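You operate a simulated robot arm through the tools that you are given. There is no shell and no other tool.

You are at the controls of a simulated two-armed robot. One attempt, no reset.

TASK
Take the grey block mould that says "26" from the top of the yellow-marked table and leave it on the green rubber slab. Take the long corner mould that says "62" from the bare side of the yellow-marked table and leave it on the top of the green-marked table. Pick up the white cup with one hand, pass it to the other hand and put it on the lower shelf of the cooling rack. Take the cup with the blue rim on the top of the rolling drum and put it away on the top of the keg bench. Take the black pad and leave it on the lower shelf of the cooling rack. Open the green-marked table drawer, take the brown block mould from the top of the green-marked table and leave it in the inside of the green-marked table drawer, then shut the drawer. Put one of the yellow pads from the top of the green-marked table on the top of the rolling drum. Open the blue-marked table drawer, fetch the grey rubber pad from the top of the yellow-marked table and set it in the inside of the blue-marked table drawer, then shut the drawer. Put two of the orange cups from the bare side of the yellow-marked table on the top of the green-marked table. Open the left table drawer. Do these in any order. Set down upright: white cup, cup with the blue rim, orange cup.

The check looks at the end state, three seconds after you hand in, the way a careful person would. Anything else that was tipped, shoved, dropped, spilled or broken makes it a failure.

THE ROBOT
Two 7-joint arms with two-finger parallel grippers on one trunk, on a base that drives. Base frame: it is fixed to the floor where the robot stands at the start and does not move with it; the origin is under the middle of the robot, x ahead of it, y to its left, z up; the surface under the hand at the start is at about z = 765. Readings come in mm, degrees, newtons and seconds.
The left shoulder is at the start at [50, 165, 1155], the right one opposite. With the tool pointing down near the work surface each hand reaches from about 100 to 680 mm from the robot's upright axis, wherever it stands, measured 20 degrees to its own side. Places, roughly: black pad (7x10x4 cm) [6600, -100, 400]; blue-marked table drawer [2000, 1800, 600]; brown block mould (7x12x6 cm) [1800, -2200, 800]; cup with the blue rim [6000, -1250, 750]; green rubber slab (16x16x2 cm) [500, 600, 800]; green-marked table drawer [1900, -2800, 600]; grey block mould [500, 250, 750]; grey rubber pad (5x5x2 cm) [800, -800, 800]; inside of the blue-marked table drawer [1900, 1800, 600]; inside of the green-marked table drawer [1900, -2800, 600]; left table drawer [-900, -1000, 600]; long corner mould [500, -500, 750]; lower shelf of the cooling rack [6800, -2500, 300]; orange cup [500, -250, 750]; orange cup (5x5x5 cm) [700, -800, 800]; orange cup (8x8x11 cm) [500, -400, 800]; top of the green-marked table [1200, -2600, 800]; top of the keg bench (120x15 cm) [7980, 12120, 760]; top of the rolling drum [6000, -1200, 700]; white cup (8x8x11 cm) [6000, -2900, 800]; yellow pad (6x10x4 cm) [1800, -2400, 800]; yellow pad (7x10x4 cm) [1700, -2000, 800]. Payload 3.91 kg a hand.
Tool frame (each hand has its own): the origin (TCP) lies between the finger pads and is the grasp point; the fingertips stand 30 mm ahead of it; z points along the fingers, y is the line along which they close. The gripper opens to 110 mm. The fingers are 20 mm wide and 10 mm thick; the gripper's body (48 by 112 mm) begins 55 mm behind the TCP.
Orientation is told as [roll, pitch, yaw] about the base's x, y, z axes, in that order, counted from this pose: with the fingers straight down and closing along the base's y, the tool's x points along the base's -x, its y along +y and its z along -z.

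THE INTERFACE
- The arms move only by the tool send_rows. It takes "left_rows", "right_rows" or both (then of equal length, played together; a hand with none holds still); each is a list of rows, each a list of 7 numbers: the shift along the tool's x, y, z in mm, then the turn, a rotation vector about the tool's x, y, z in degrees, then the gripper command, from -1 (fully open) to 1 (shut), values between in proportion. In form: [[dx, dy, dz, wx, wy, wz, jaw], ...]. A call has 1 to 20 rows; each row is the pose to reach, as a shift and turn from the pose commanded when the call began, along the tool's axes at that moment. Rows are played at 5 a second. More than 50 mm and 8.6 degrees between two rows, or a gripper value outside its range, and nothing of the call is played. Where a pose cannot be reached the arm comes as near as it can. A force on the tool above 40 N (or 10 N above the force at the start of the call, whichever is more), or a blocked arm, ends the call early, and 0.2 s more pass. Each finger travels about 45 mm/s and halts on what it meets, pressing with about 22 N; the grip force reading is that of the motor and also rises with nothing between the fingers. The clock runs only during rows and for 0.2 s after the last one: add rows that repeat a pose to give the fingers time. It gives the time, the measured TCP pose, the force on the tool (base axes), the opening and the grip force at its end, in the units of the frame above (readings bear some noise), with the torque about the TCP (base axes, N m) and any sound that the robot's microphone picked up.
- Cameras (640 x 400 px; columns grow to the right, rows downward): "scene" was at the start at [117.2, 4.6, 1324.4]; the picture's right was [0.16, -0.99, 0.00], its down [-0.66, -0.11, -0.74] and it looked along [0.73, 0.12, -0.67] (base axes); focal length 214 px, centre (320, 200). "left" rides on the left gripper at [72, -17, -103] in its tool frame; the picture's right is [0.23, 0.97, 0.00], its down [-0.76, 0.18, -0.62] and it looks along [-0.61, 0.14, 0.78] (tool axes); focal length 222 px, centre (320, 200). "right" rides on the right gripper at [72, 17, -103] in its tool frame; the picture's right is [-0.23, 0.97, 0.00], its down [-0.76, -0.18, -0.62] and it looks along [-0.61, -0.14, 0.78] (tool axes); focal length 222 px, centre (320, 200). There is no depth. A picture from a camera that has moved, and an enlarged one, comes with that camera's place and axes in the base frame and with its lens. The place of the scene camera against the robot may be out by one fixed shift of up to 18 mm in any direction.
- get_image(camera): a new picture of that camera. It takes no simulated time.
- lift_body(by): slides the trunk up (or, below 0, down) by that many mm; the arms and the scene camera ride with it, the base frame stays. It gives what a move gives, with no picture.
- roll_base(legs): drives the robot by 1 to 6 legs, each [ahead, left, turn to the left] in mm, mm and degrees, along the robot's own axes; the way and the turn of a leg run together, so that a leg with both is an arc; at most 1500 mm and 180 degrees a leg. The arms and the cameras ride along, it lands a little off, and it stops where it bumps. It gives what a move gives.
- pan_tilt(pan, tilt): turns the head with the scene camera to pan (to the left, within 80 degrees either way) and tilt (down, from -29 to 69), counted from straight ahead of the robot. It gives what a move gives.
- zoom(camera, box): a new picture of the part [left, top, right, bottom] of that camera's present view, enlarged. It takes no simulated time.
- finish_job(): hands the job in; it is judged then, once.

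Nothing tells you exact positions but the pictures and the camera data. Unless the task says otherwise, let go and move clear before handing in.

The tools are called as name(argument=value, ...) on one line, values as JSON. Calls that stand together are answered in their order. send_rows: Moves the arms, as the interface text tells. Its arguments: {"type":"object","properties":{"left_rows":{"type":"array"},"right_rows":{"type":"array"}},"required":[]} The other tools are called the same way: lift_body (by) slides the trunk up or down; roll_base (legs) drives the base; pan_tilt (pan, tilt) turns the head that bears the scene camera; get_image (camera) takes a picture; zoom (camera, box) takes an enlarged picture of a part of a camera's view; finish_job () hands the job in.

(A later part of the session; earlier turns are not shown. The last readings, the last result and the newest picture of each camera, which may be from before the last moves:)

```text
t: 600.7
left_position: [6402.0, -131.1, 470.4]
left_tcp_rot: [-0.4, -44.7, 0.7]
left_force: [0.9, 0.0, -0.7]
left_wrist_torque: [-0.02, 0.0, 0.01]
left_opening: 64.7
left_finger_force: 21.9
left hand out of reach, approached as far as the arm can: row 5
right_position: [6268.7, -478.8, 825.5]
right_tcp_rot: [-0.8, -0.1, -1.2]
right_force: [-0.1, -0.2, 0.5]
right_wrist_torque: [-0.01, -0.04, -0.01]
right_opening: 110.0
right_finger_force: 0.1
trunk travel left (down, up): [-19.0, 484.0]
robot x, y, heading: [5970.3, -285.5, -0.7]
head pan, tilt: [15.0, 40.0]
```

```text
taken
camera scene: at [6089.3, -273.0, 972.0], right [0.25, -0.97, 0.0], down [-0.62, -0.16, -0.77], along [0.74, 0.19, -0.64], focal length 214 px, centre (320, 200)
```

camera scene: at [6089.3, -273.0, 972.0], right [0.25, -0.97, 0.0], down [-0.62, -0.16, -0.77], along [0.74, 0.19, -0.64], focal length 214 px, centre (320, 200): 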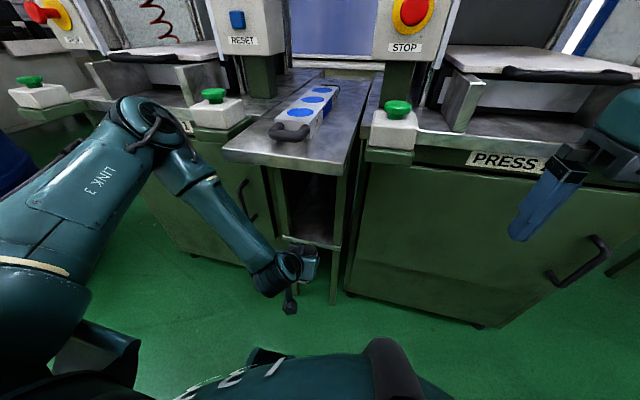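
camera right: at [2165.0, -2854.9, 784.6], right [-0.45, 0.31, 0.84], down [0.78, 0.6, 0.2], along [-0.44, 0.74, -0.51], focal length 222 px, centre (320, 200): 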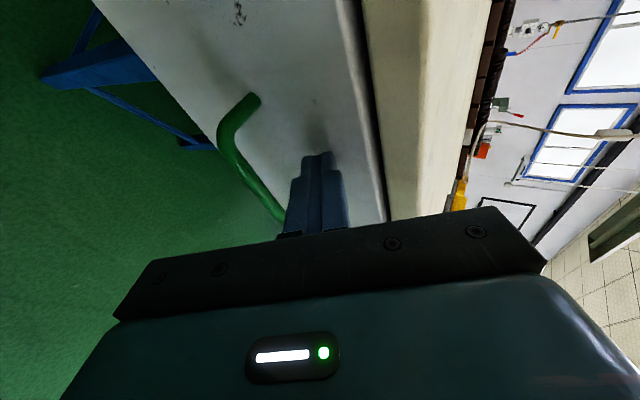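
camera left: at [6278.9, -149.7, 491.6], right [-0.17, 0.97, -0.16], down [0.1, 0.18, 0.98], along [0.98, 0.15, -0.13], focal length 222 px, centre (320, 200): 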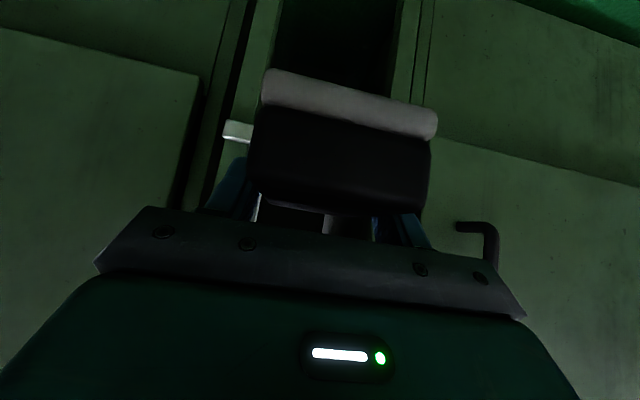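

The black pad is out and held level. I back away, raise the trunk, and turn right to find the cooling rack near [6800, -2500].

roll_base(legs=[[-250, 0, 0]])

lift_body(by=250)

pan_tilt(pan=-60, tilt=20)

get_image(camera="scene")

zoom(camera="scene", box=[0, 60, 400, 260])

```text
t: 602.6
left_position: [6152.8, -129.7, 470.2]
left_tcp_rot: [-0.4, -44.7, 0.8]
left_force: [-0.3, -0.1, -0.9]
left_wrist_torque: [-0.01, 0.02, 0.0]
left_opening: 64.7
left_finger_force: 22.1
right_position: [6018.7, -475.2, 824.5]
right_tcp_rot: [-0.7, -0.1, -1.2]
right_force: [0.0, -0.1, 0.1]
right_wrist_torque: [0.03, -0.04, 0.0]
right_opening: 110.2
right_finger_force: 0.1
trunk travel left (down, up): [-19.0, 484.0]
robot x, y, heading: [5722.0, -283.5, -0.3]
head pan, tilt: [15.0, 40.0]
```

```text
t: 605.1
left_position: [6151.9, -129.1, 719.1]
left_tcp_rot: [-0.3, -44.6, 0.9]
left_force: [-0.4, 0.5, -2.0]
left_wrist_torque: [-0.01, -0.03, -0.01]
left_opening: 64.9
left_finger_force: 22.5
right_position: [6016.9, -476.7, 1074.6]
right_tcp_rot: [-0.9, -0.1, -1.2]
right_force: [0.6, 0.1, -0.9]
right_wrist_torque: [-0.02, -0.01, -0.03]
right_opening: 110.2
right_finger_force: 0.0
trunk travel left (down, up): [-269.0, 234.0]
robot x, y, heading: [5719.7, -282.4, -0.4]
head pan, tilt: [15.0, 40.0]
```

```text
t: 606.6
left_position: [6151.7, -129.3, 721.0]
left_tcp_rot: [-0.4, -44.8, 0.8]
left_force: [0.0, -0.2, -1.3]
left_wrist_torque: [0.01, -0.05, -0.02]
left_opening: 64.9
left_finger_force: 21.3
right_position: [6018.3, -476.3, 1074.8]
right_tcp_rot: [-0.9, -0.1, -1.2]
right_force: [0.2, -0.1, 0.2]
right_wrist_torque: [-0.03, 0.02, -0.01]
right_opening: 110.1
right_finger_force: 0.1
trunk travel left (down, up): [-269.0, 234.0]
robot x, y, heading: [5719.5, -285.5, -0.5]
head pan, tilt: [-60.0, 20.0]
```

```text
taken
camera scene: at [5802.6, -373.4, 1253.3], right [-0.87, -0.49, 0.0], down [-0.17, 0.3, -0.94], along [0.46, -0.82, -0.34], focal length 214 px, centre (320, 200)
```

scene: 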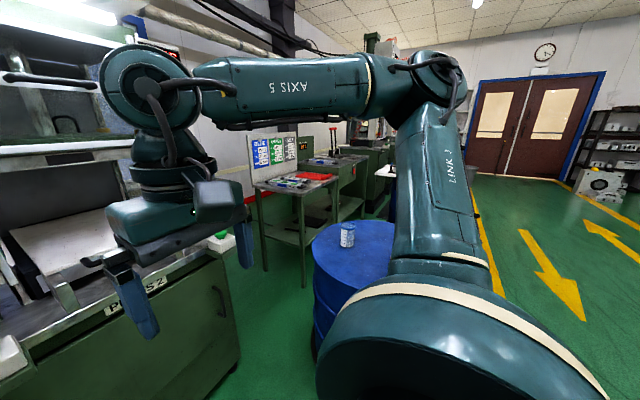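

```text
1.60 times, centred on (200, 160) of scene
camera zoom: at [5802.6, -373.4, 1253.3], right [-0.87, -0.49, 0.0], down [-0.17, 0.3, -0.94], along [0.46, -0.82, -0.34], focal length 343 px, centre (512, 264)
```

zoom: 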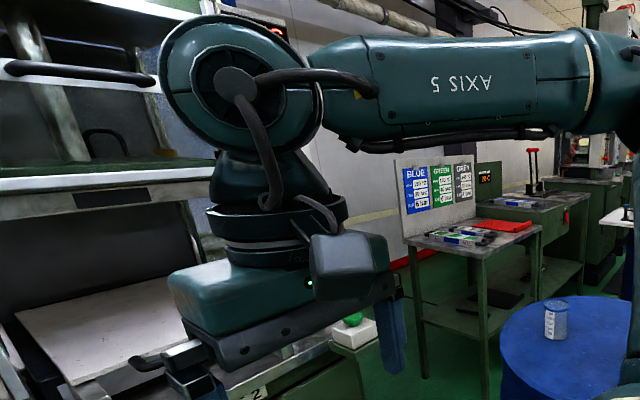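

The temperature-display bench with a lower shelf beyond the drum may be the cooling rack. I drive around the drum's west side to look at it from the front.

roll_base(legs=[[-450, 0, 0], [0, 0, -89.5], [1100, 0, 0]])

pan_tilt(pan=55, tilt=20)

get_image(camera="scene")

zoom(camera="scene", box=[240, 60, 640, 310])

```text
t: 618.5
left_position: [5399.7, -1807.8, 720.1]
left_tcp_rot: [-0.4, -44.7, -89.4]
left_force: [0.7, -0.4, -0.4]
left_wrist_torque: [0.0, 0.0, 0.01]
left_opening: 64.6
left_finger_force: 22.3
right_position: [5052.6, -1673.2, 1074.5]
right_tcp_rot: [-0.8, -0.1, -91.3]
right_force: [0.0, -0.2, 0.0]
right_wrist_torque: [-0.01, 0.02, 0.0]
right_opening: 110.0
right_finger_force: 0.1
trunk travel left (down, up): [-269.0, 234.0]
robot x, y, heading: [5246.1, -1375.8, -90.8]
head pan, tilt: [-60.0, 20.0]
```

```text
t: 620.4
left_position: [5400.0, -1808.5, 720.2]
left_tcp_rot: [-0.4, -44.7, -89.4]
left_force: [0.2, 0.2, -1.2]
left_wrist_torque: [0.03, -0.01, -0.01]
left_opening: 64.7
left_finger_force: 22.3
right_position: [5054.4, -1673.4, 1075.6]
right_tcp_rot: [-0.9, -0.1, -91.3]
right_force: [-0.2, 0.1, -0.2]
right_wrist_torque: [-0.02, 0.0, 0.01]
right_opening: 110.1
right_finger_force: 0.0
trunk travel left (down, up): [-269.0, 234.0]
robot x, y, heading: [5247.1, -1378.0, -90.5]
head pan, tilt: [55.0, 20.0]
```

```text
taken
camera scene: at [5328.1, -1469.9, 1253.4], right [-0.58, -0.81, 0.0], down [-0.28, 0.2, -0.94], along [0.76, -0.55, -0.34], focal length 214 px, centre (320, 200)
```

scene: 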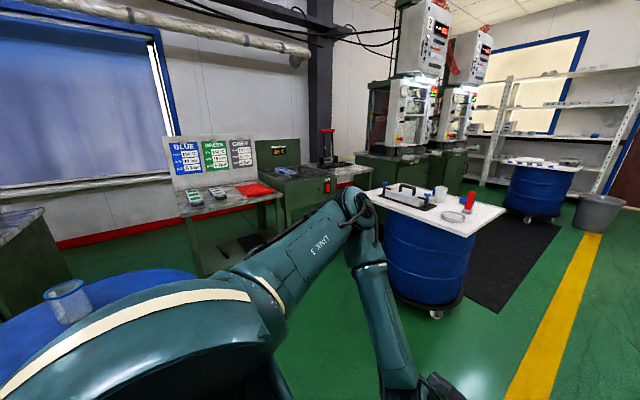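

```text
1.60 times, centred on (440, 185) of scene
camera zoom: at [5328.1, -1469.9, 1253.4], right [-0.58, -0.81, 0.0], down [-0.28, 0.2, -0.94], along [0.76, -0.55, -0.34], focal length 343 px, centre (128, 224)
```

zoom: 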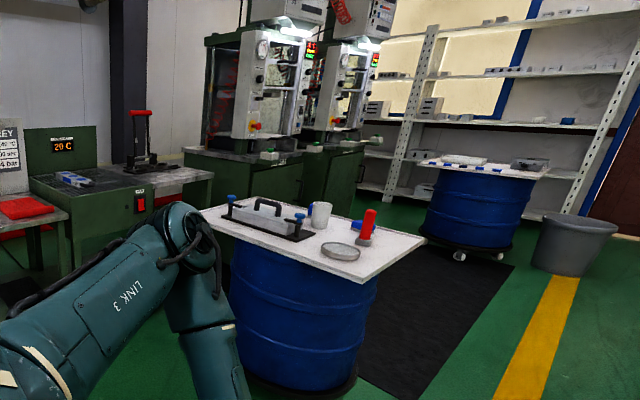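

roll_base(legs=[[560, 0, 0], [0, 0, 90.5], [450, 0, 0]])

pan_tilt(pan=-20, tilt=25)

get_image(camera="scene")

zoom(camera="scene", box=[180, 60, 500, 280])

```text
t: 629.7
left_position: [6127.9, -1773.6, 718.9]
left_tcp_rot: [-0.4, -44.6, 0.8]
left_force: [0.0, 0.0, -0.5]
left_wrist_torque: [0.01, -0.01, 0.0]
left_opening: 64.8
left_finger_force: 22.0
right_position: [5993.4, -2120.8, 1074.0]
right_tcp_rot: [-0.7, -0.2, -1.2]
right_force: [0.4, -0.7, -0.1]
right_wrist_torque: [0.02, 0.01, 0.02]
right_opening: 110.2
right_finger_force: 0.1
trunk travel left (down, up): [-269.0, 234.0]
robot x, y, heading: [5698.4, -1929.0, -0.3]
head pan, tilt: [55.0, 20.0]
```

```text
t: 631.2
left_position: [6127.4, -1774.2, 721.4]
left_tcp_rot: [-0.5, -44.7, 0.9]
left_force: [-0.4, 0.2, -1.3]
left_wrist_torque: [0.02, 0.02, 0.0]
left_opening: 64.5
left_finger_force: 21.8
right_position: [5994.8, -2120.8, 1075.3]
right_tcp_rot: [-0.8, -0.1, -1.1]
right_force: [-1.0, 0.3, -0.3]
right_wrist_torque: [0.01, -0.03, -0.03]
right_opening: 110.2
right_finger_force: 0.0
trunk travel left (down, up): [-269.0, 234.0]
robot x, y, heading: [5696.2, -1925.2, -0.5]
head pan, tilt: [-20.0, 25.0]
```

```text
taken
camera scene: at [5818.5, -1969.4, 1245.3], right [-0.35, -0.94, 0.0], down [-0.4, 0.15, -0.91], along [0.85, -0.31, -0.42], focal length 214 px, centre (320, 200)
```

scene: 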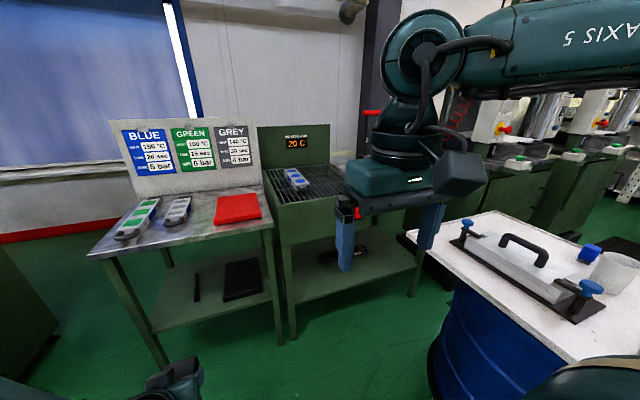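

```text
1.82 times, centred on (340, 170) of scene
camera zoom: at [5818.5, -1969.4, 1245.3], right [-0.35, -0.94, 0.0], down [-0.4, 0.15, -0.91], along [0.85, -0.31, -0.42], focal length 390 px, centre (284, 254)
```

zoom: 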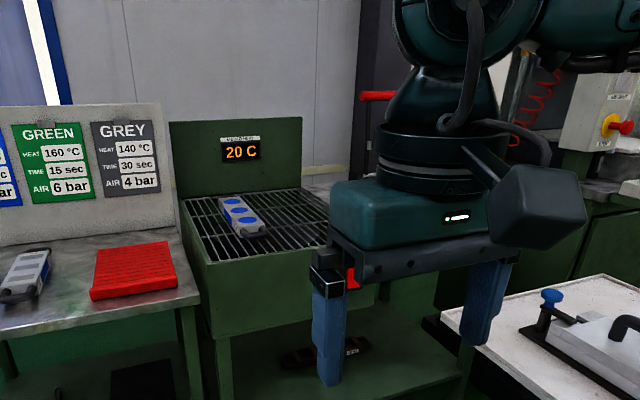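

The grille-topped unit with the "20 C" display is the cooling rack; its lower shelf is free near its left end. I turn 40° right, lower the trunk so the pad passes under the rack's apron, and drive in diagonally.

roll_base(legs=[[0, 0, -40]])

lift_body(by=-250)

roll_base(legs=[[200, 260, 0]])

pan_tilt(pan=10, tilt=35)

get_image(camera="scene")

get_image(camera="left")

```text
t: 633.5
left_position: [6127.4, -2082.4, 719.7]
left_tcp_rot: [-0.5, -44.8, -38.7]
left_force: [-0.5, -1.0, -1.1]
left_wrist_torque: [0.0, -0.02, 0.02]
left_opening: 64.6
left_finger_force: 22.3
right_position: [5803.9, -2265.8, 1076.9]
right_tcp_rot: [-0.8, -0.1, -40.7]
right_force: [-0.5, 0.9, -0.8]
right_wrist_torque: [-0.05, 0.03, 0.0]
right_opening: 109.9
right_finger_force: 0.1
trunk travel left (down, up): [-269.0, 234.0]
robot x, y, heading: [5699.5, -1925.2, -40.0]
head pan, tilt: [-20.0, 25.0]
```

```text
t: 636.0
left_position: [6127.4, -2080.9, 469.6]
left_tcp_rot: [-0.4, -44.7, -38.7]
left_force: [-1.3, 0.7, -1.1]
left_wrist_torque: [0.0, 0.02, 0.01]
left_opening: 64.9
left_finger_force: 21.9
right_position: [5803.4, -2264.7, 825.6]
right_tcp_rot: [-0.9, -0.1, -40.6]
right_force: [-0.7, -0.1, -0.3]
right_wrist_torque: [-0.03, -0.01, 0.03]
right_opening: 110.1
right_finger_force: 0.0
trunk travel left (down, up): [-19.0, 484.0]
robot x, y, heading: [5697.2, -1929.5, -39.7]
head pan, tilt: [-20.0, 25.0]
```

```text
t: 639.0
left_position: [6450.0, -2008.9, 470.0]
left_tcp_rot: [-0.4, -44.7, -38.8]
left_force: [0.3, -0.6, -1.4]
left_wrist_torque: [-0.02, 0.0, 0.0]
left_opening: 64.8
left_finger_force: 22.2
right_position: [6127.1, -2191.3, 824.4]
right_tcp_rot: [-0.8, -0.1, -40.7]
right_force: [-0.2, -0.4, -0.6]
right_wrist_torque: [0.03, 0.01, 0.01]
right_opening: 109.9
right_finger_force: 0.0
trunk travel left (down, up): [-19.0, 484.0]
robot x, y, heading: [6018.4, -1852.6, -39.8]
head pan, tilt: [-20.0, 25.0]
```

```text
t: 639.9
left_position: [6450.4, -2008.4, 470.4]
left_tcp_rot: [-0.4, -44.7, -38.8]
left_force: [0.8, 0.2, -0.5]
left_wrist_torque: [0.0, 0.03, 0.02]
left_opening: 64.6
left_finger_force: 21.8
right_position: [6126.9, -2191.8, 824.0]
right_tcp_rot: [-0.8, -0.2, -40.7]
right_force: [-0.1, 0.6, -0.1]
right_wrist_torque: [0.03, 0.0, 0.0]
right_opening: 110.2
right_finger_force: 0.0
trunk travel left (down, up): [-19.0, 484.0]
robot x, y, heading: [6019.3, -1854.9, -39.7]
head pan, tilt: [10.0, 35.0]
```

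```text
taken
camera scene: at [6124.9, -1925.7, 979.5], right [-0.5, -0.87, 0.0], down [-0.5, 0.29, -0.82], along [0.71, -0.41, -0.57], focal length 214 px, centre (320, 200)
```

scene: 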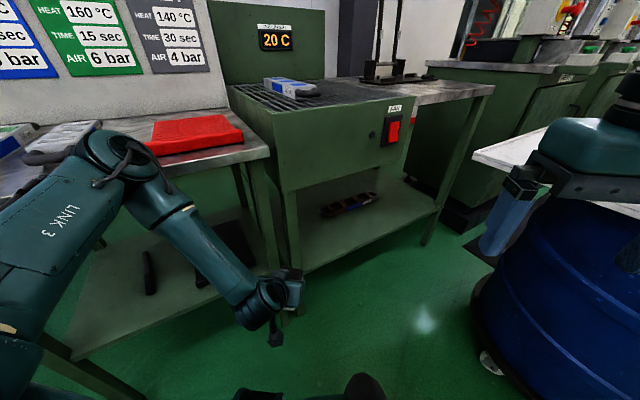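

```text
taken
camera left: at [6344.5, -1944.3, 491.2], right [0.49, 0.86, -0.16], down [0.2, 0.08, 0.98], along [0.85, -0.51, -0.13], focal length 222 px, centre (320, 200)
```

left: 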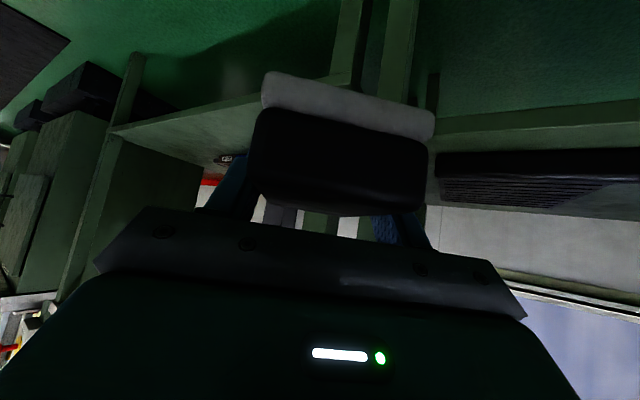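

The rack's front-left leg is at about [6610, -2110]; I plan to slide the pad in to the right of it, to about [6715, -2390]. I raise the right hand clear of the board, then slide right and ahead.

send_rows(right_rows=[[0, 0, -40, 0, 0, 0, -1], [0, 0, -80, 0, 0, 0, -1], [0, 0, -120, 0, 0, 0, -1], [0, 0, -160, 0, 0, 0, -1], [0, 0, -180, 0, 0, 0, -1]])

roll_base(legs=[[0, -118, 0], [150, 0, 0]])

get_image(camera="scene")

get_image(camera="left")

```text
t: 641.1
left_position: [6450.4, -2008.1, 469.8]
left_tcp_rot: [-0.5, -44.8, -38.8]
left_force: [0.9, 0.1, 0.4]
left_wrist_torque: [-0.03, -0.01, -0.01]
left_opening: 65.1
left_finger_force: 22.0
right_position: [6125.0, -2189.2, 1006.6]
right_tcp_rot: [-0.8, 0.1, -40.7]
right_force: [0.7, 0.5, 0.8]
right_wrist_torque: [-0.02, -0.01, -0.01]
right_opening: 110.0
right_finger_force: 0.1
trunk travel left (down, up): [-19.0, 484.0]
robot x, y, heading: [6018.8, -1858.3, -39.9]
head pan, tilt: [10.0, 35.0]
```

```text
t: 643.9
left_position: [6488.3, -2200.6, 490.2]
left_tcp_rot: [0.2, -47.5, -39.2]
left_force: [0.0, -0.2, -1.4]
left_wrist_torque: [0.02, 0.02, 0.04]
left_opening: 64.7
left_finger_force: 22.1
right_position: [6149.1, -2373.5, 1005.6]
right_tcp_rot: [-0.3, -0.5, -40.5]
right_force: [-0.1, -0.3, 0.1]
right_wrist_torque: [0.02, 0.03, 0.03]
right_opening: 110.1
right_finger_force: 0.1
trunk travel left (down, up): [-19.0, 484.0]
robot x, y, heading: [6052.4, -2036.5, -39.9]
head pan, tilt: [10.0, 35.0]
stopped in leg 2: the robot was blocked; the commanded pose is now the measured one
```

```text
taken
camera scene: at [6149.1, -2109.3, 980.4], right [-0.5, -0.87, -0.01], down [-0.49, 0.28, -0.82], along [0.72, -0.41, -0.57], focal length 214 px, centre (320, 200)
```

scene: 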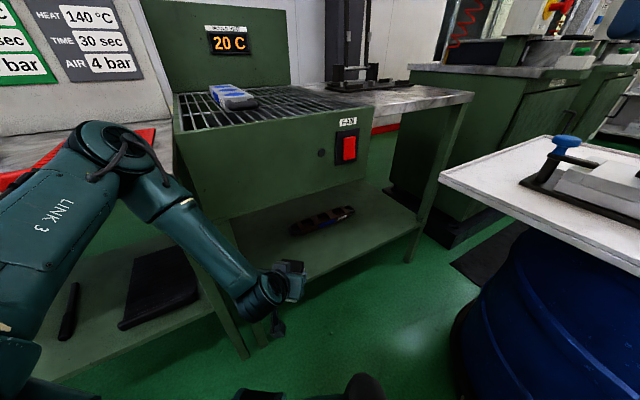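

```text
taken
camera left: at [6382.4, -2135.6, 505.9], right [0.5, 0.85, -0.17], down [0.15, 0.1, 0.98], along [0.85, -0.51, -0.08], focal length 222 px, centre (320, 200)
```

left: 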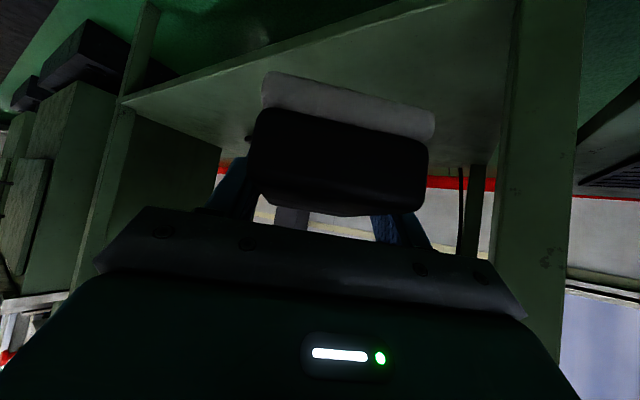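

Blocked — the left arm probably met the sign table or rack leg. I back off 80 mm and look.

roll_base(legs=[[-80, 0, 0]])

pan_tilt(pan=40, tilt=35)

get_image(camera="scene")

pan_tilt(pan=-30, tilt=45)

get_image(camera="scene")

```text
t: 644.9
left_position: [6429.8, -2148.5, 481.8]
left_tcp_rot: [-0.3, -46.3, -38.8]
left_force: [-0.5, -0.3, -1.0]
left_wrist_torque: [0.0, -0.02, -0.02]
left_opening: 64.9
left_finger_force: 22.2
right_position: [6098.9, -2324.3, 1004.2]
right_tcp_rot: [-0.8, 0.0, -40.7]
right_force: [-0.4, -1.3, 0.2]
right_wrist_torque: [-0.02, 0.03, -0.01]
right_opening: 110.0
right_finger_force: 0.1
trunk travel left (down, up): [-19.0, 484.0]
robot x, y, heading: [5995.5, -1987.1, -39.7]
head pan, tilt: [10.0, 35.0]
```

```text
t: 645.9
left_position: [6429.9, -2147.6, 480.5]
left_tcp_rot: [-0.5, -46.4, -38.8]
left_force: [0.1, -0.7, -0.9]
left_wrist_torque: [-0.03, 0.0, 0.0]
left_opening: 64.7
left_finger_force: 21.7
right_position: [6098.6, -2323.7, 1007.0]
right_tcp_rot: [-0.8, 0.0, -40.7]
right_force: [1.0, -0.2, -0.7]
right_wrist_torque: [0.01, 0.02, 0.04]
right_opening: 110.1
right_finger_force: 0.1
trunk travel left (down, up): [-19.0, 484.0]
robot x, y, heading: [5994.6, -1988.1, -39.9]
head pan, tilt: [40.0, 35.0]
```

```text
taken
camera scene: at [6109.3, -2015.1, 979.5], right [0.0, -1.0, 0.0], down [-0.57, 0.0, -0.82], along [0.82, 0.0, -0.57], focal length 214 px, centre (320, 200)
```

scene: 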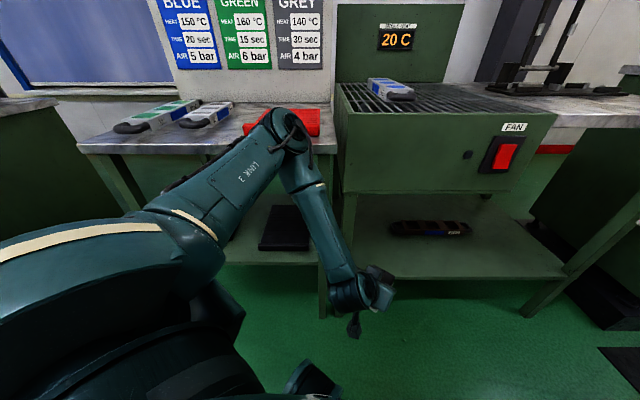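

```text
t: 647.3
left_position: [6430.2, -2147.7, 481.2]
left_tcp_rot: [-0.4, -46.3, -38.7]
left_force: [-0.3, 0.9, -0.9]
left_wrist_torque: [0.01, -0.02, 0.01]
left_opening: 65.0
left_finger_force: 22.0
right_position: [6098.7, -2323.7, 1004.8]
right_tcp_rot: [-0.8, 0.0, -40.7]
right_force: [-0.3, 1.0, 0.1]
right_wrist_torque: [0.01, -0.01, -0.03]
right_opening: 109.8
right_finger_force: 0.1
trunk travel left (down, up): [-19.0, 484.0]
robot x, y, heading: [5993.7, -1990.4, -39.9]
head pan, tilt: [-30.0, 45.0]
```

```text
taken
camera scene: at [6049.3, -2091.6, 964.7], right [-0.94, -0.35, 0.0], down [-0.24, 0.66, -0.71], along [0.24, -0.66, -0.71], focal length 214 px, centre (320, 200)
```

scene: 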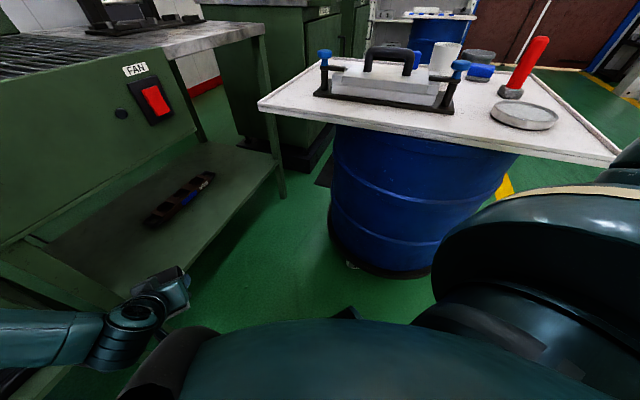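

The left elbow is close to the sign table's edge. I extend the arm forward first (which pulls the elbow in), and only then drive ahead.

send_rows(left_rows=[[-22, 0, 25, 0, 0.3, 0, 1], [-43, 0, 51, 0, 0.6, 0, 1], [-65, 0, 76, 0, 0.9, 0, 1], [-87, 0, 101, 0, 1.3, 0, 1], [-108, 0, 127, 0, 1.3, 0, 1], [-130, 0, 152, 0, 1.3, 0, 1], [-130, 0, 152, 0, 1.3, 0, 1]])

pan_tilt(pan=20, tilt=35)

get_image(camera="scene")

```text
t: 648.9
left_position: [6584.0, -2273.0, 470.5]
left_tcp_rot: [-0.5, -45.0, -38.9]
left_force: [-0.3, -0.8, -1.0]
left_wrist_torque: [0.02, -0.01, 0.05]
left_opening: 64.9
left_finger_force: 22.0
right_position: [6099.3, -2323.5, 1004.1]
right_tcp_rot: [-0.8, 0.0, -40.6]
right_force: [0.1, -0.2, 0.9]
right_wrist_torque: [0.01, 0.0, 0.01]
right_opening: 109.7
right_finger_force: 0.0
trunk travel left (down, up): [-19.0, 484.0]
robot x, y, heading: [5988.9, -1989.7, -39.7]
head pan, tilt: [-30.0, 45.0]
```

```text
t: 650.1
left_position: [6585.3, -2272.7, 470.0]
left_tcp_rot: [-0.3, -45.0, -38.8]
left_force: [-0.1, 0.3, -0.9]
left_wrist_torque: [0.01, 0.0, 0.04]
left_opening: 65.0
left_finger_force: 21.7
right_position: [6098.7, -2323.7, 1006.2]
right_tcp_rot: [-0.8, 0.0, -40.5]
right_force: [-0.4, -0.2, -0.4]
right_wrist_torque: [0.0, 0.0, -0.02]
right_opening: 110.0
right_finger_force: 0.0
trunk travel left (down, up): [-19.0, 484.0]
robot x, y, heading: [5990.3, -1986.2, -39.7]
head pan, tilt: [20.0, 35.0]
```

```text
taken
camera scene: at [6104.0, -2045.2, 979.5], right [-0.34, -0.94, 0.0], down [-0.54, 0.19, -0.82], along [0.77, -0.28, -0.57], focal length 214 px, centre (320, 200)
```

scene: 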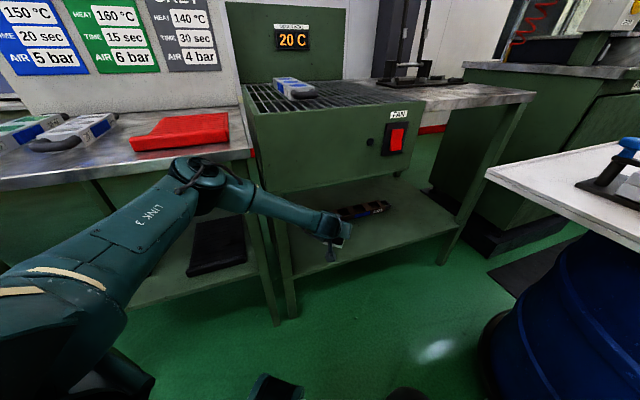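

The arm is extended with a lower elbow. To keep it off the sign table's corner I slide right 80 mm, then drive ahead in two steps.

roll_base(legs=[[0, -85, 0], [80, 0, 0]])

get_image(camera="scene")

get_image(camera="left")

```text
t: 652.1
left_position: [6593.1, -2388.7, 470.1]
left_tcp_rot: [-0.4, -44.9, -38.7]
left_force: [0.5, 0.8, -0.9]
left_wrist_torque: [-0.03, 0.0, -0.01]
left_opening: 64.7
left_finger_force: 21.5
right_position: [6106.1, -2439.1, 1005.3]
right_tcp_rot: [-0.7, 0.0, -40.6]
right_force: [0.8, -0.1, -0.3]
right_wrist_torque: [0.0, -0.04, 0.01]
right_opening: 110.2
right_finger_force: 0.1
trunk travel left (down, up): [-19.0, 484.0]
robot x, y, heading: [6002.0, -2103.2, -39.6]
head pan, tilt: [20.0, 35.0]
```

```text
taken
camera scene: at [6111.2, -2160.3, 979.5], right [-0.34, -0.94, 0.0], down [-0.54, 0.19, -0.82], along [0.77, -0.28, -0.57], focal length 214 px, centre (320, 200)
```

scene: 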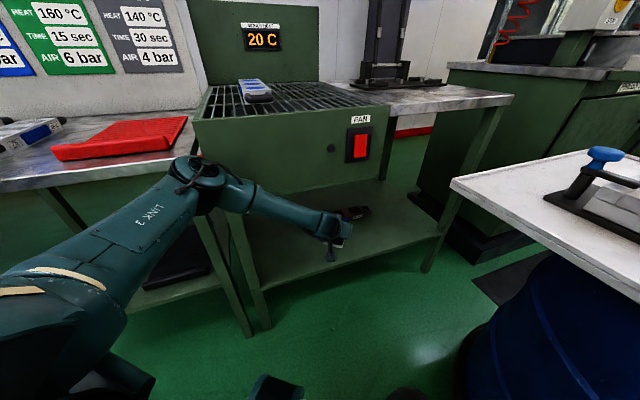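

```text
taken
camera left: at [6485.7, -2323.7, 491.2], right [0.49, 0.86, -0.17], down [0.19, 0.08, 0.98], along [0.85, -0.51, -0.12], focal length 222 px, centre (320, 200)
```

left: 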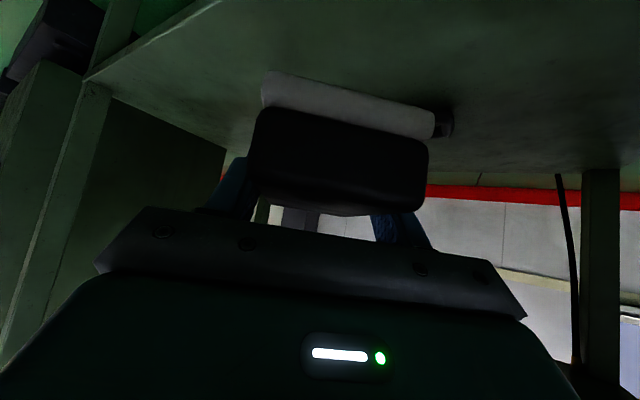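

roll_base(legs=[[75, 0, 0]])

get_image(camera="scene")

```text
t: 653.2
left_position: [6629.2, -2422.8, 466.5]
left_tcp_rot: [-0.7, -44.2, -39.2]
left_force: [0.6, -0.1, -0.5]
left_wrist_torque: [0.04, 0.02, 0.0]
left_opening: 64.9
left_finger_force: 22.3
right_position: [6151.2, -2477.1, 1004.9]
right_tcp_rot: [-0.8, 0.0, -40.2]
right_force: [0.9, -0.4, 0.8]
right_wrist_torque: [-0.01, 0.02, 0.02]
right_opening: 110.1
right_finger_force: 0.0
trunk travel left (down, up): [-19.0, 484.0]
robot x, y, heading: [6048.5, -2142.7, -39.4]
head pan, tilt: [20.0, 35.0]
stopped in leg 1: the robot was blocked; the commanded pose is now the measured one
```

```text
taken
camera scene: at [6154.7, -2198.4, 980.1], right [-0.33, -0.94, 0.0], down [-0.54, 0.19, -0.82], along [0.78, -0.27, -0.57], focal length 214 px, centre (320, 200)
```

scene: 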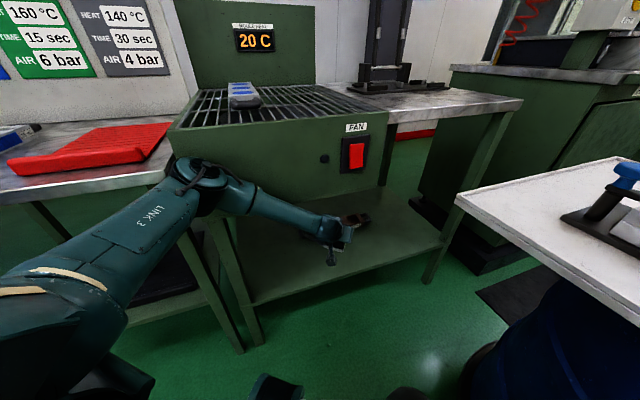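

The elbow touched the rack's apron. I back off 20 mm, lower the hand (which straightens the arm), then go ahead again.

roll_base(legs=[[-20, 0, 0]])

send_rows(left_rows=[[14, 0, 14, 0, -0.4, 0, 1], [28, 0, 28, 0, -0.8, 0, 1], [42, 0, 42, 0, -0.8, 0, 1], [56, 0, 56, 0, -0.8, 0, 1], [66, 0, 66, 0, -0.8, 0, 1], [66, 0, 66, 0, -0.8, 0, 1]])

get_image(camera="scene")

get_image(camera="left")

```text
t: 654.0
left_position: [6616.5, -2409.6, 463.2]
left_tcp_rot: [-0.6, -43.9, -39.1]
left_force: [-0.5, -0.1, -0.5]
left_wrist_torque: [0.0, 0.01, 0.0]
left_opening: 64.7
left_finger_force: 22.3
right_position: [6140.1, -2466.0, 1004.3]
right_tcp_rot: [-0.7, 0.2, -40.4]
right_force: [0.8, 0.1, 0.3]
right_wrist_torque: [-0.02, -0.02, 0.01]
right_opening: 109.8
right_finger_force: 0.0
trunk travel left (down, up): [-19.0, 484.0]
robot x, y, heading: [6032.6, -2130.5, -39.7]
head pan, tilt: [20.0, 35.0]
```

```text
t: 655.4
left_position: [6613.8, -2410.2, 368.8]
left_tcp_rot: [-0.5, -44.6, -39.1]
left_force: [-0.1, 0.0, -0.3]
left_wrist_torque: [0.01, 0.0, -0.01]
left_opening: 64.7
left_finger_force: 22.0
right_position: [6140.6, -2467.1, 1004.5]
right_tcp_rot: [-0.9, 0.2, -40.2]
right_force: [-0.5, 0.1, 0.7]
right_wrist_torque: [0.03, -0.01, 0.01]
right_opening: 109.7
right_finger_force: 0.0
trunk travel left (down, up): [-19.0, 484.0]
robot x, y, heading: [6035.4, -2130.5, -39.5]
head pan, tilt: [20.0, 35.0]
```

```text
taken
camera scene: at [6143.7, -2187.1, 979.5], right [-0.33, -0.94, 0.0], down [-0.54, 0.19, -0.82], along [0.77, -0.27, -0.57], focal length 214 px, centre (320, 200)
```

scene: 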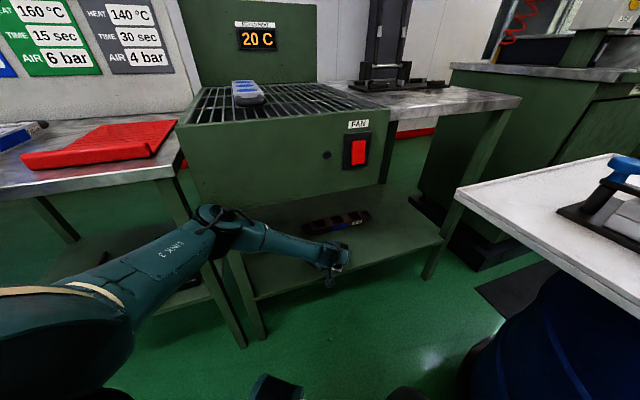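

```text
taken
camera left: at [6507.7, -2344.4, 390.4], right [0.49, 0.85, -0.17], down [0.2, 0.08, 0.98], along [0.85, -0.52, -0.13], focal length 222 px, centre (320, 200)
```

left: 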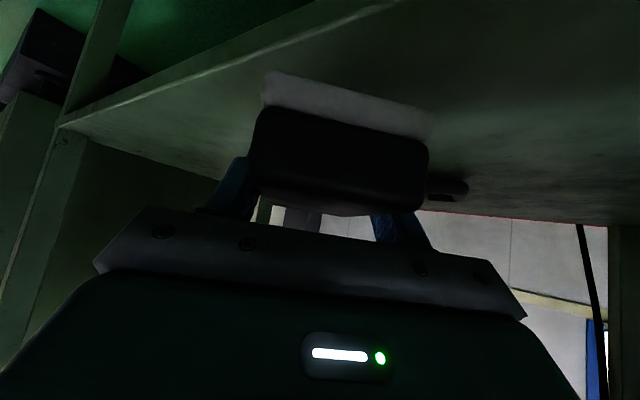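

roll_base(legs=[[62, 0, 0]])

send_rows(left_rows=[[7, 0, 7, 0, 0, 0, 1], [14, 0, 14, 0, 0, 0, 1], [18, 0, 18, 0, 0, 0, 1], [18, 0, 18, 0, 0, 0, 1]])

get_image(camera="left")

get_image(camera="scene")

```text
t: 656.5
left_position: [6651.5, -2440.0, 363.3]
left_tcp_rot: [-0.3, -43.9, -39.1]
left_force: [-0.2, 0.3, -0.7]
left_wrist_torque: [-0.02, 0.03, 0.0]
left_opening: 65.1
left_finger_force: 22.9
right_position: [6181.5, -2502.6, 1004.8]
right_tcp_rot: [-0.6, -0.2, -39.7]
right_force: [0.1, 0.0, -0.7]
right_wrist_torque: [0.0, -0.01, -0.03]
right_opening: 109.8
right_finger_force: 0.0
trunk travel left (down, up): [-19.0, 484.0]
robot x, y, heading: [6071.8, -2169.8, -38.9]
head pan, tilt: [20.0, 35.0]
stopped in leg 1: the robot was blocked; the commanded pose is now the measured one
```

```text
t: 657.5
left_position: [6649.9, -2436.6, 331.5]
left_tcp_rot: [-0.5, -43.4, -38.9]
left_force: [0.2, 0.1, -0.1]
left_wrist_torque: [-0.01, -0.01, -0.03]
left_opening: 64.9
left_finger_force: 22.7
right_position: [6187.3, -2503.1, 1004.4]
right_tcp_rot: [-0.8, 0.2, -39.8]
right_force: [-0.3, -0.5, 0.6]
right_wrist_torque: [0.0, 0.01, 0.0]
right_opening: 109.8
right_finger_force: 0.0
trunk travel left (down, up): [-19.0, 484.0]
robot x, y, heading: [6079.2, -2169.4, -38.9]
head pan, tilt: [20.0, 35.0]
```

```text
taken
camera left: at [6544.4, -2373.0, 355.4], right [0.49, 0.86, -0.16], down [0.21, 0.06, 0.97], along [0.85, -0.51, -0.15], focal length 222 px, centre (320, 200)
```

left: 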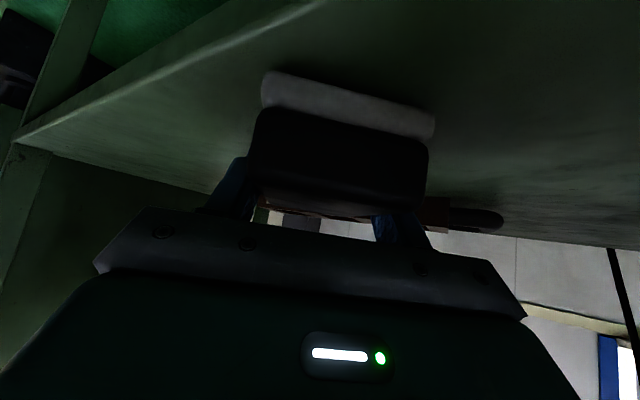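

```text
taken
camera scene: at [6188.2, -2224.3, 979.5], right [-0.33, -0.95, 0.0], down [-0.54, 0.19, -0.82], along [0.77, -0.27, -0.57], focal length 214 px, centre (320, 200)
```

scene: 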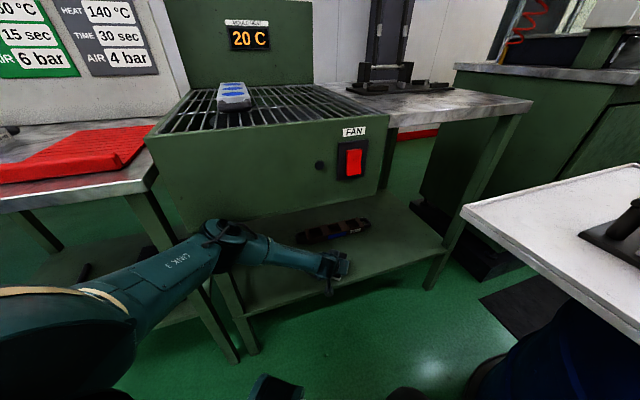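

send_rows(left_rows=[[3, 0, 3, 0, -0.5, 0, 1], [6, 0, 6, 0, -1, 0, 1], [8, 0, 8, 0, -1, 0, 1], [8, 0, 8, 0, -1, 0, 1]])

send_rows(left_rows=[[3, 0, 3, 0, 0, 0, 1], [5, 0, 5, 0, 0, 0, 1], [5, 0, 5, 0, 0, 0, 1]])

get_image(camera="left")

```text
t: 658.1
left_position: [6651.0, -2437.7, 327.5]
left_tcp_rot: [-0.6, -44.8, -38.8]
left_force: [-12.5, 9.6, 21.4]
left_wrist_torque: [0.95, -0.08, 0.63]
left_opening: 64.5
left_finger_force: 22.2
right_position: [6185.6, -2501.2, 1005.6]
right_tcp_rot: [-0.7, 0.1, -39.7]
right_force: [0.9, 0.5, -0.3]
right_wrist_torque: [0.0, -0.01, 0.01]
right_opening: 109.8
right_finger_force: 0.0
trunk travel left (down, up): [-19.0, 484.0]
robot x, y, heading: [6075.7, -2165.2, -38.7]
head pan, tilt: [20.0, 35.0]
stopped in row 3 (left hand): the force on the tool passed its limit at 44 N (the readings are from after the stop); the commanded pose is now the measured one
```

```text
t: 658.5
left_position: [6652.4, -2438.9, 328.3]
left_tcp_rot: [-0.5, -44.9, -38.8]
left_force: [-9.9, 9.8, 19.0]
left_wrist_torque: [0.91, -0.05, 0.55]
left_opening: 64.8
left_finger_force: 21.7
right_position: [6185.8, -2501.8, 1004.7]
right_tcp_rot: [-0.7, 0.1, -39.6]
right_force: [-0.8, 0.2, 0.2]
right_wrist_torque: [-0.01, -0.01, -0.01]
right_opening: 109.9
right_finger_force: 0.1
trunk travel left (down, up): [-19.0, 484.0]
robot x, y, heading: [6073.2, -2165.2, -38.8]
head pan, tilt: [20.0, 35.0]
stopped in row 1 (left hand): the force on the tool passed its limit at 45 N (the readings are from after the stop); the commanded pose is now the measured one
```

```text
taken
camera left: at [6545.4, -2374.3, 349.5], right [0.49, 0.86, -0.17], down [0.19, 0.08, 0.98], along [0.85, -0.51, -0.13], focal length 222 px, centre (320, 200)
```

left: 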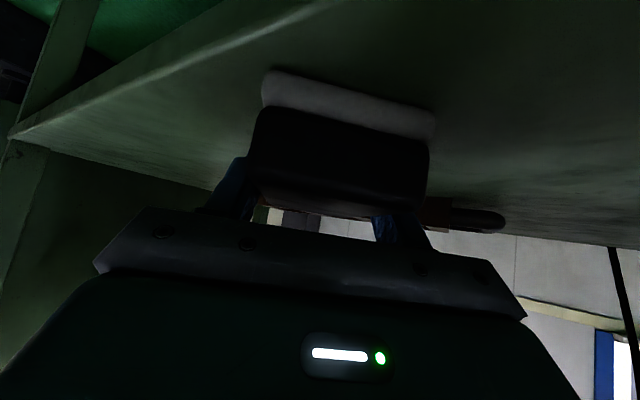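

The pad rests on the rack's lower shelf. I ease up 2 mm, open, and withdraw along the fingers.

send_rows(left_rows=[[-1.5, 0, -1.5, 0, 0, 0, 1], [-1.5, 0, -1.5, 0, 0, 0, 0.2], [-1.5, 0, -1.5, 0, 0, 0, -0.3], [-1.5, 0, -1.5, 0, 0, 0, -0.6], [-1.5, 0, -1.5, 0, 0, 0, -0.6], [-1.5, 0, -25, 0, 0, 0, -0.6], [-1.5, 0, -55, 0, 0, 0, -0.6], [-1.5, 0, -85, 0, 0, 0, -0.6], [-1.5, 0, -115, 0, 0, 0, -0.6]])

get_image(camera="left")

get_image(camera="scene")

```text
t: 660.4
left_position: [6503.5, -2361.8, 325.3]
left_tcp_rot: [-1.7, -34.3, -41.0]
left_force: [0.1, -0.2, -0.1]
left_wrist_torque: [-0.06, -0.04, 0.02]
left_opening: 88.1
left_finger_force: 0.0
right_position: [6171.8, -2504.3, 1007.3]
right_tcp_rot: [-0.7, 0.2, -39.8]
right_force: [0.2, 0.0, -0.6]
right_wrist_torque: [0.0, -0.01, 0.0]
right_opening: 110.2
right_finger_force: 0.1
trunk travel left (down, up): [-19.0, 484.0]
robot x, y, heading: [6064.3, -2170.0, -39.0]
head pan, tilt: [20.0, 35.0]
stopped in row 9 (left hand): the arm was blocked; the commanded pose is now the measured one
```

```text
taken
camera left: at [6405.3, -2295.2, 370.2], right [0.51, 0.85, -0.15], down [0.34, -0.04, 0.94], along [0.79, -0.53, -0.31], focal length 222 px, centre (320, 200)
```

left: 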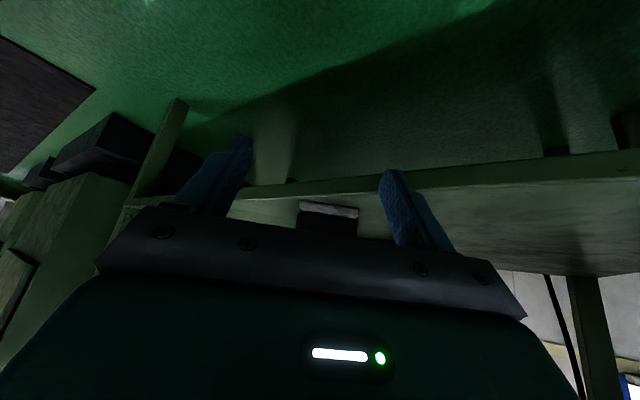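

```text
taken
camera scene: at [6173.8, -2225.6, 982.9], right [-0.33, -0.94, 0.0], down [-0.54, 0.19, -0.82], along [0.78, -0.27, -0.57], focal length 214 px, centre (320, 200)
```

scene: 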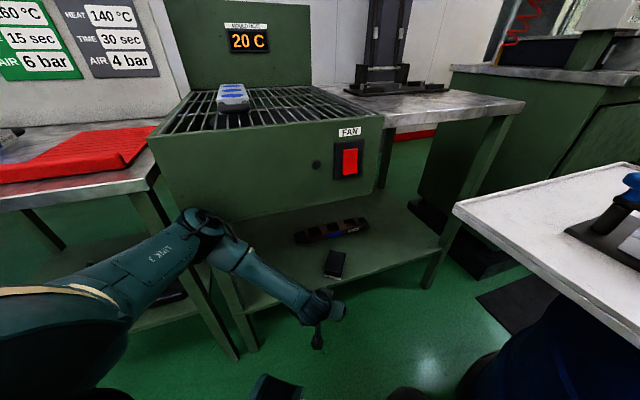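

The black pad lies on the shelf. I drive straight back 250 mm to free the arm.

roll_base(legs=[[-250, 0, 0]])

get_image(camera="scene")

zoom(camera="scene", box=[200, 140, 420, 280])

```text
t: 662.3
left_position: [6314.4, -2201.8, 321.6]
left_tcp_rot: [-1.7, -34.3, -40.5]
left_force: [-0.2, -0.4, 0.3]
left_wrist_torque: [0.0, -0.03, -0.01]
left_opening: 88.1
left_finger_force: 0.1
right_position: [5981.7, -2346.2, 1004.6]
right_tcp_rot: [-0.8, 0.2, -39.8]
right_force: [0.7, 0.8, 0.1]
right_wrist_torque: [0.01, -0.02, -0.05]
right_opening: 110.0
right_finger_force: 0.0
trunk travel left (down, up): [-19.0, 484.0]
robot x, y, heading: [5869.7, -2010.5, -38.8]
head pan, tilt: [20.0, 35.0]
```

```text
taken
camera scene: at [5982.4, -2066.9, 979.5], right [-0.33, -0.95, 0.0], down [-0.54, 0.19, -0.82], along [0.77, -0.27, -0.57], focal length 214 px, centre (320, 200)
```

scene: 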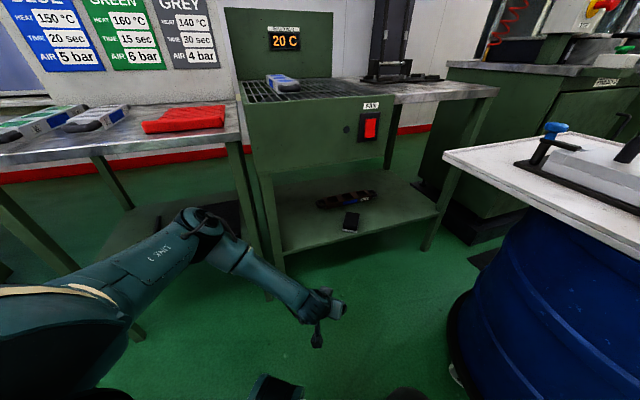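

```text
2.86 times, centred on (310, 210) of scene
camera zoom: at [5982.4, -2066.9, 979.5], right [-0.33, -0.95, 0.0], down [-0.54, 0.19, -0.82], along [0.77, -0.27, -0.57], focal length 613 px, centre (349, 171)
```

zoom: 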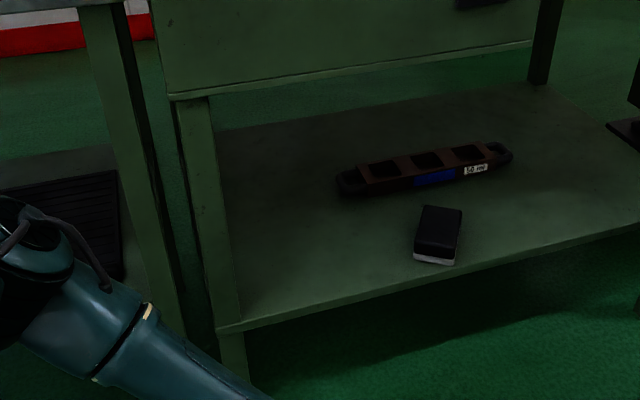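

The black pad sits properly on the lower shelf. Next the white cup: I raise the trunk, straighten the left hand, and drive around to the west side of the second drum.

lift_body(by=250)

send_rows(left_rows=[[10, 0, -20, 0.3, 5, 0, -1], [20, 0, -40, 0.6, 10, 0, -1], [30, 0, -70, 0.9, 15, 0, -1], [40, 0, -100, 1.2, 20, 0, -1], [50, 0, -130, 1.5, 25, 0, -1], [60, 0, -160, 1.7, 30, 0, -1], [70, 0, -190, 1.7, 34, 0, -1], [80, 0, -220, 1.7, 34, 0, -1]])

roll_base(legs=[[0, 0, 38.8], [-520, 0, 0], [0, -740, 0]])

pan_tilt(pan=0, tilt=35)

get_image(camera="scene")

zoom(camera="scene", box=[200, 100, 460, 280])

```text
t: 664.9
left_position: [6313.3, -2201.0, 573.4]
left_tcp_rot: [-1.8, -34.4, -40.6]
left_force: [0.5, 1.1, 0.0]
left_wrist_torque: [0.0, -0.01, -0.03]
left_opening: 88.2
left_finger_force: 0.0
right_position: [5981.7, -2345.6, 1253.7]
right_tcp_rot: [-0.8, 0.3, -39.7]
right_force: [-0.5, 0.0, 0.4]
right_wrist_torque: [-0.01, -0.01, 0.0]
right_opening: 109.9
right_finger_force: 0.0
trunk travel left (down, up): [-269.0, 234.0]
robot x, y, heading: [5873.8, -2009.8, -39.0]
head pan, tilt: [20.0, 35.0]
```

```text
t: 666.6
left_position: [6171.2, -2072.5, 711.7]
left_tcp_rot: [-3.0, -0.4, -41.9]
left_force: [0.9, 0.0, 0.0]
left_wrist_torque: [0.01, 0.01, -0.02]
left_opening: 110.3
left_finger_force: 0.1
right_position: [5981.0, -2345.7, 1255.1]
right_tcp_rot: [-0.8, 0.2, -39.7]
right_force: [-0.9, -0.1, -0.1]
right_wrist_torque: [-0.01, -0.04, -0.01]
right_opening: 109.8
right_finger_force: 0.1
trunk travel left (down, up): [-269.0, 234.0]
robot x, y, heading: [5869.7, -2007.6, -39.0]
head pan, tilt: [20.0, 35.0]
```

```text
t: 678.0
left_position: [5613.4, -2606.6, 710.2]
left_tcp_rot: [-3.0, -0.4, -3.5]
left_force: [0.1, -0.4, 0.2]
left_wrist_torque: [0.0, 0.04, 0.02]
left_opening: 109.9
left_finger_force: 0.1
right_position: [5633.5, -2938.9, 1255.1]
right_tcp_rot: [-0.8, 0.1, -1.4]
right_force: [1.2, 0.0, 0.0]
right_wrist_torque: [0.01, -0.01, -0.01]
right_opening: 110.2
right_finger_force: 0.0
trunk travel left (down, up): [-269.0, 234.0]
robot x, y, heading: [5337.0, -2747.4, -0.6]
head pan, tilt: [20.0, 35.0]
```

```text
t: 678.9
left_position: [5613.1, -2606.9, 711.2]
left_tcp_rot: [-3.0, -0.4, -3.5]
left_force: [1.0, -0.9, 0.3]
left_wrist_torque: [0.04, 0.01, 0.0]
left_opening: 110.1
left_finger_force: 0.1
right_position: [5632.6, -2938.7, 1254.2]
right_tcp_rot: [-0.8, 0.2, -1.3]
right_force: [-1.0, -0.3, -0.4]
right_wrist_torque: [0.03, 0.06, 0.0]
right_opening: 109.9
right_finger_force: 0.0
trunk travel left (down, up): [-269.0, 234.0]
robot x, y, heading: [5337.1, -2745.4, -0.7]
head pan, tilt: [0.0, 35.0]
```

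```text
taken
camera scene: at [5461.4, -2755.4, 1229.5], right [-0.01, -1.0, 0.0], down [-0.57, 0.01, -0.82], along [0.82, -0.01, -0.57], focal length 214 px, centre (320, 200)
```

scene: 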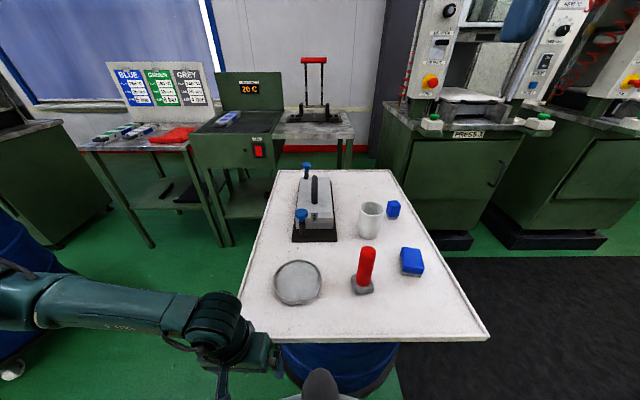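

```text
2.22 times, centred on (330, 190) of scene
camera zoom: at [5461.4, -2755.4, 1229.5], right [-0.01, -1.0, 0.0], down [-0.57, 0.01, -0.82], along [0.82, -0.01, -0.57], focal length 477 px, centre (298, 222)
```

zoom: 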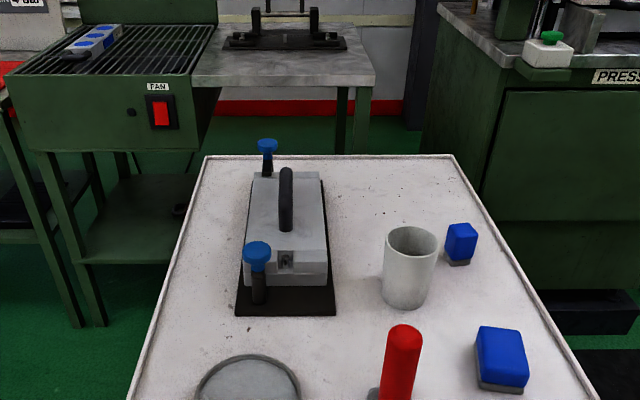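

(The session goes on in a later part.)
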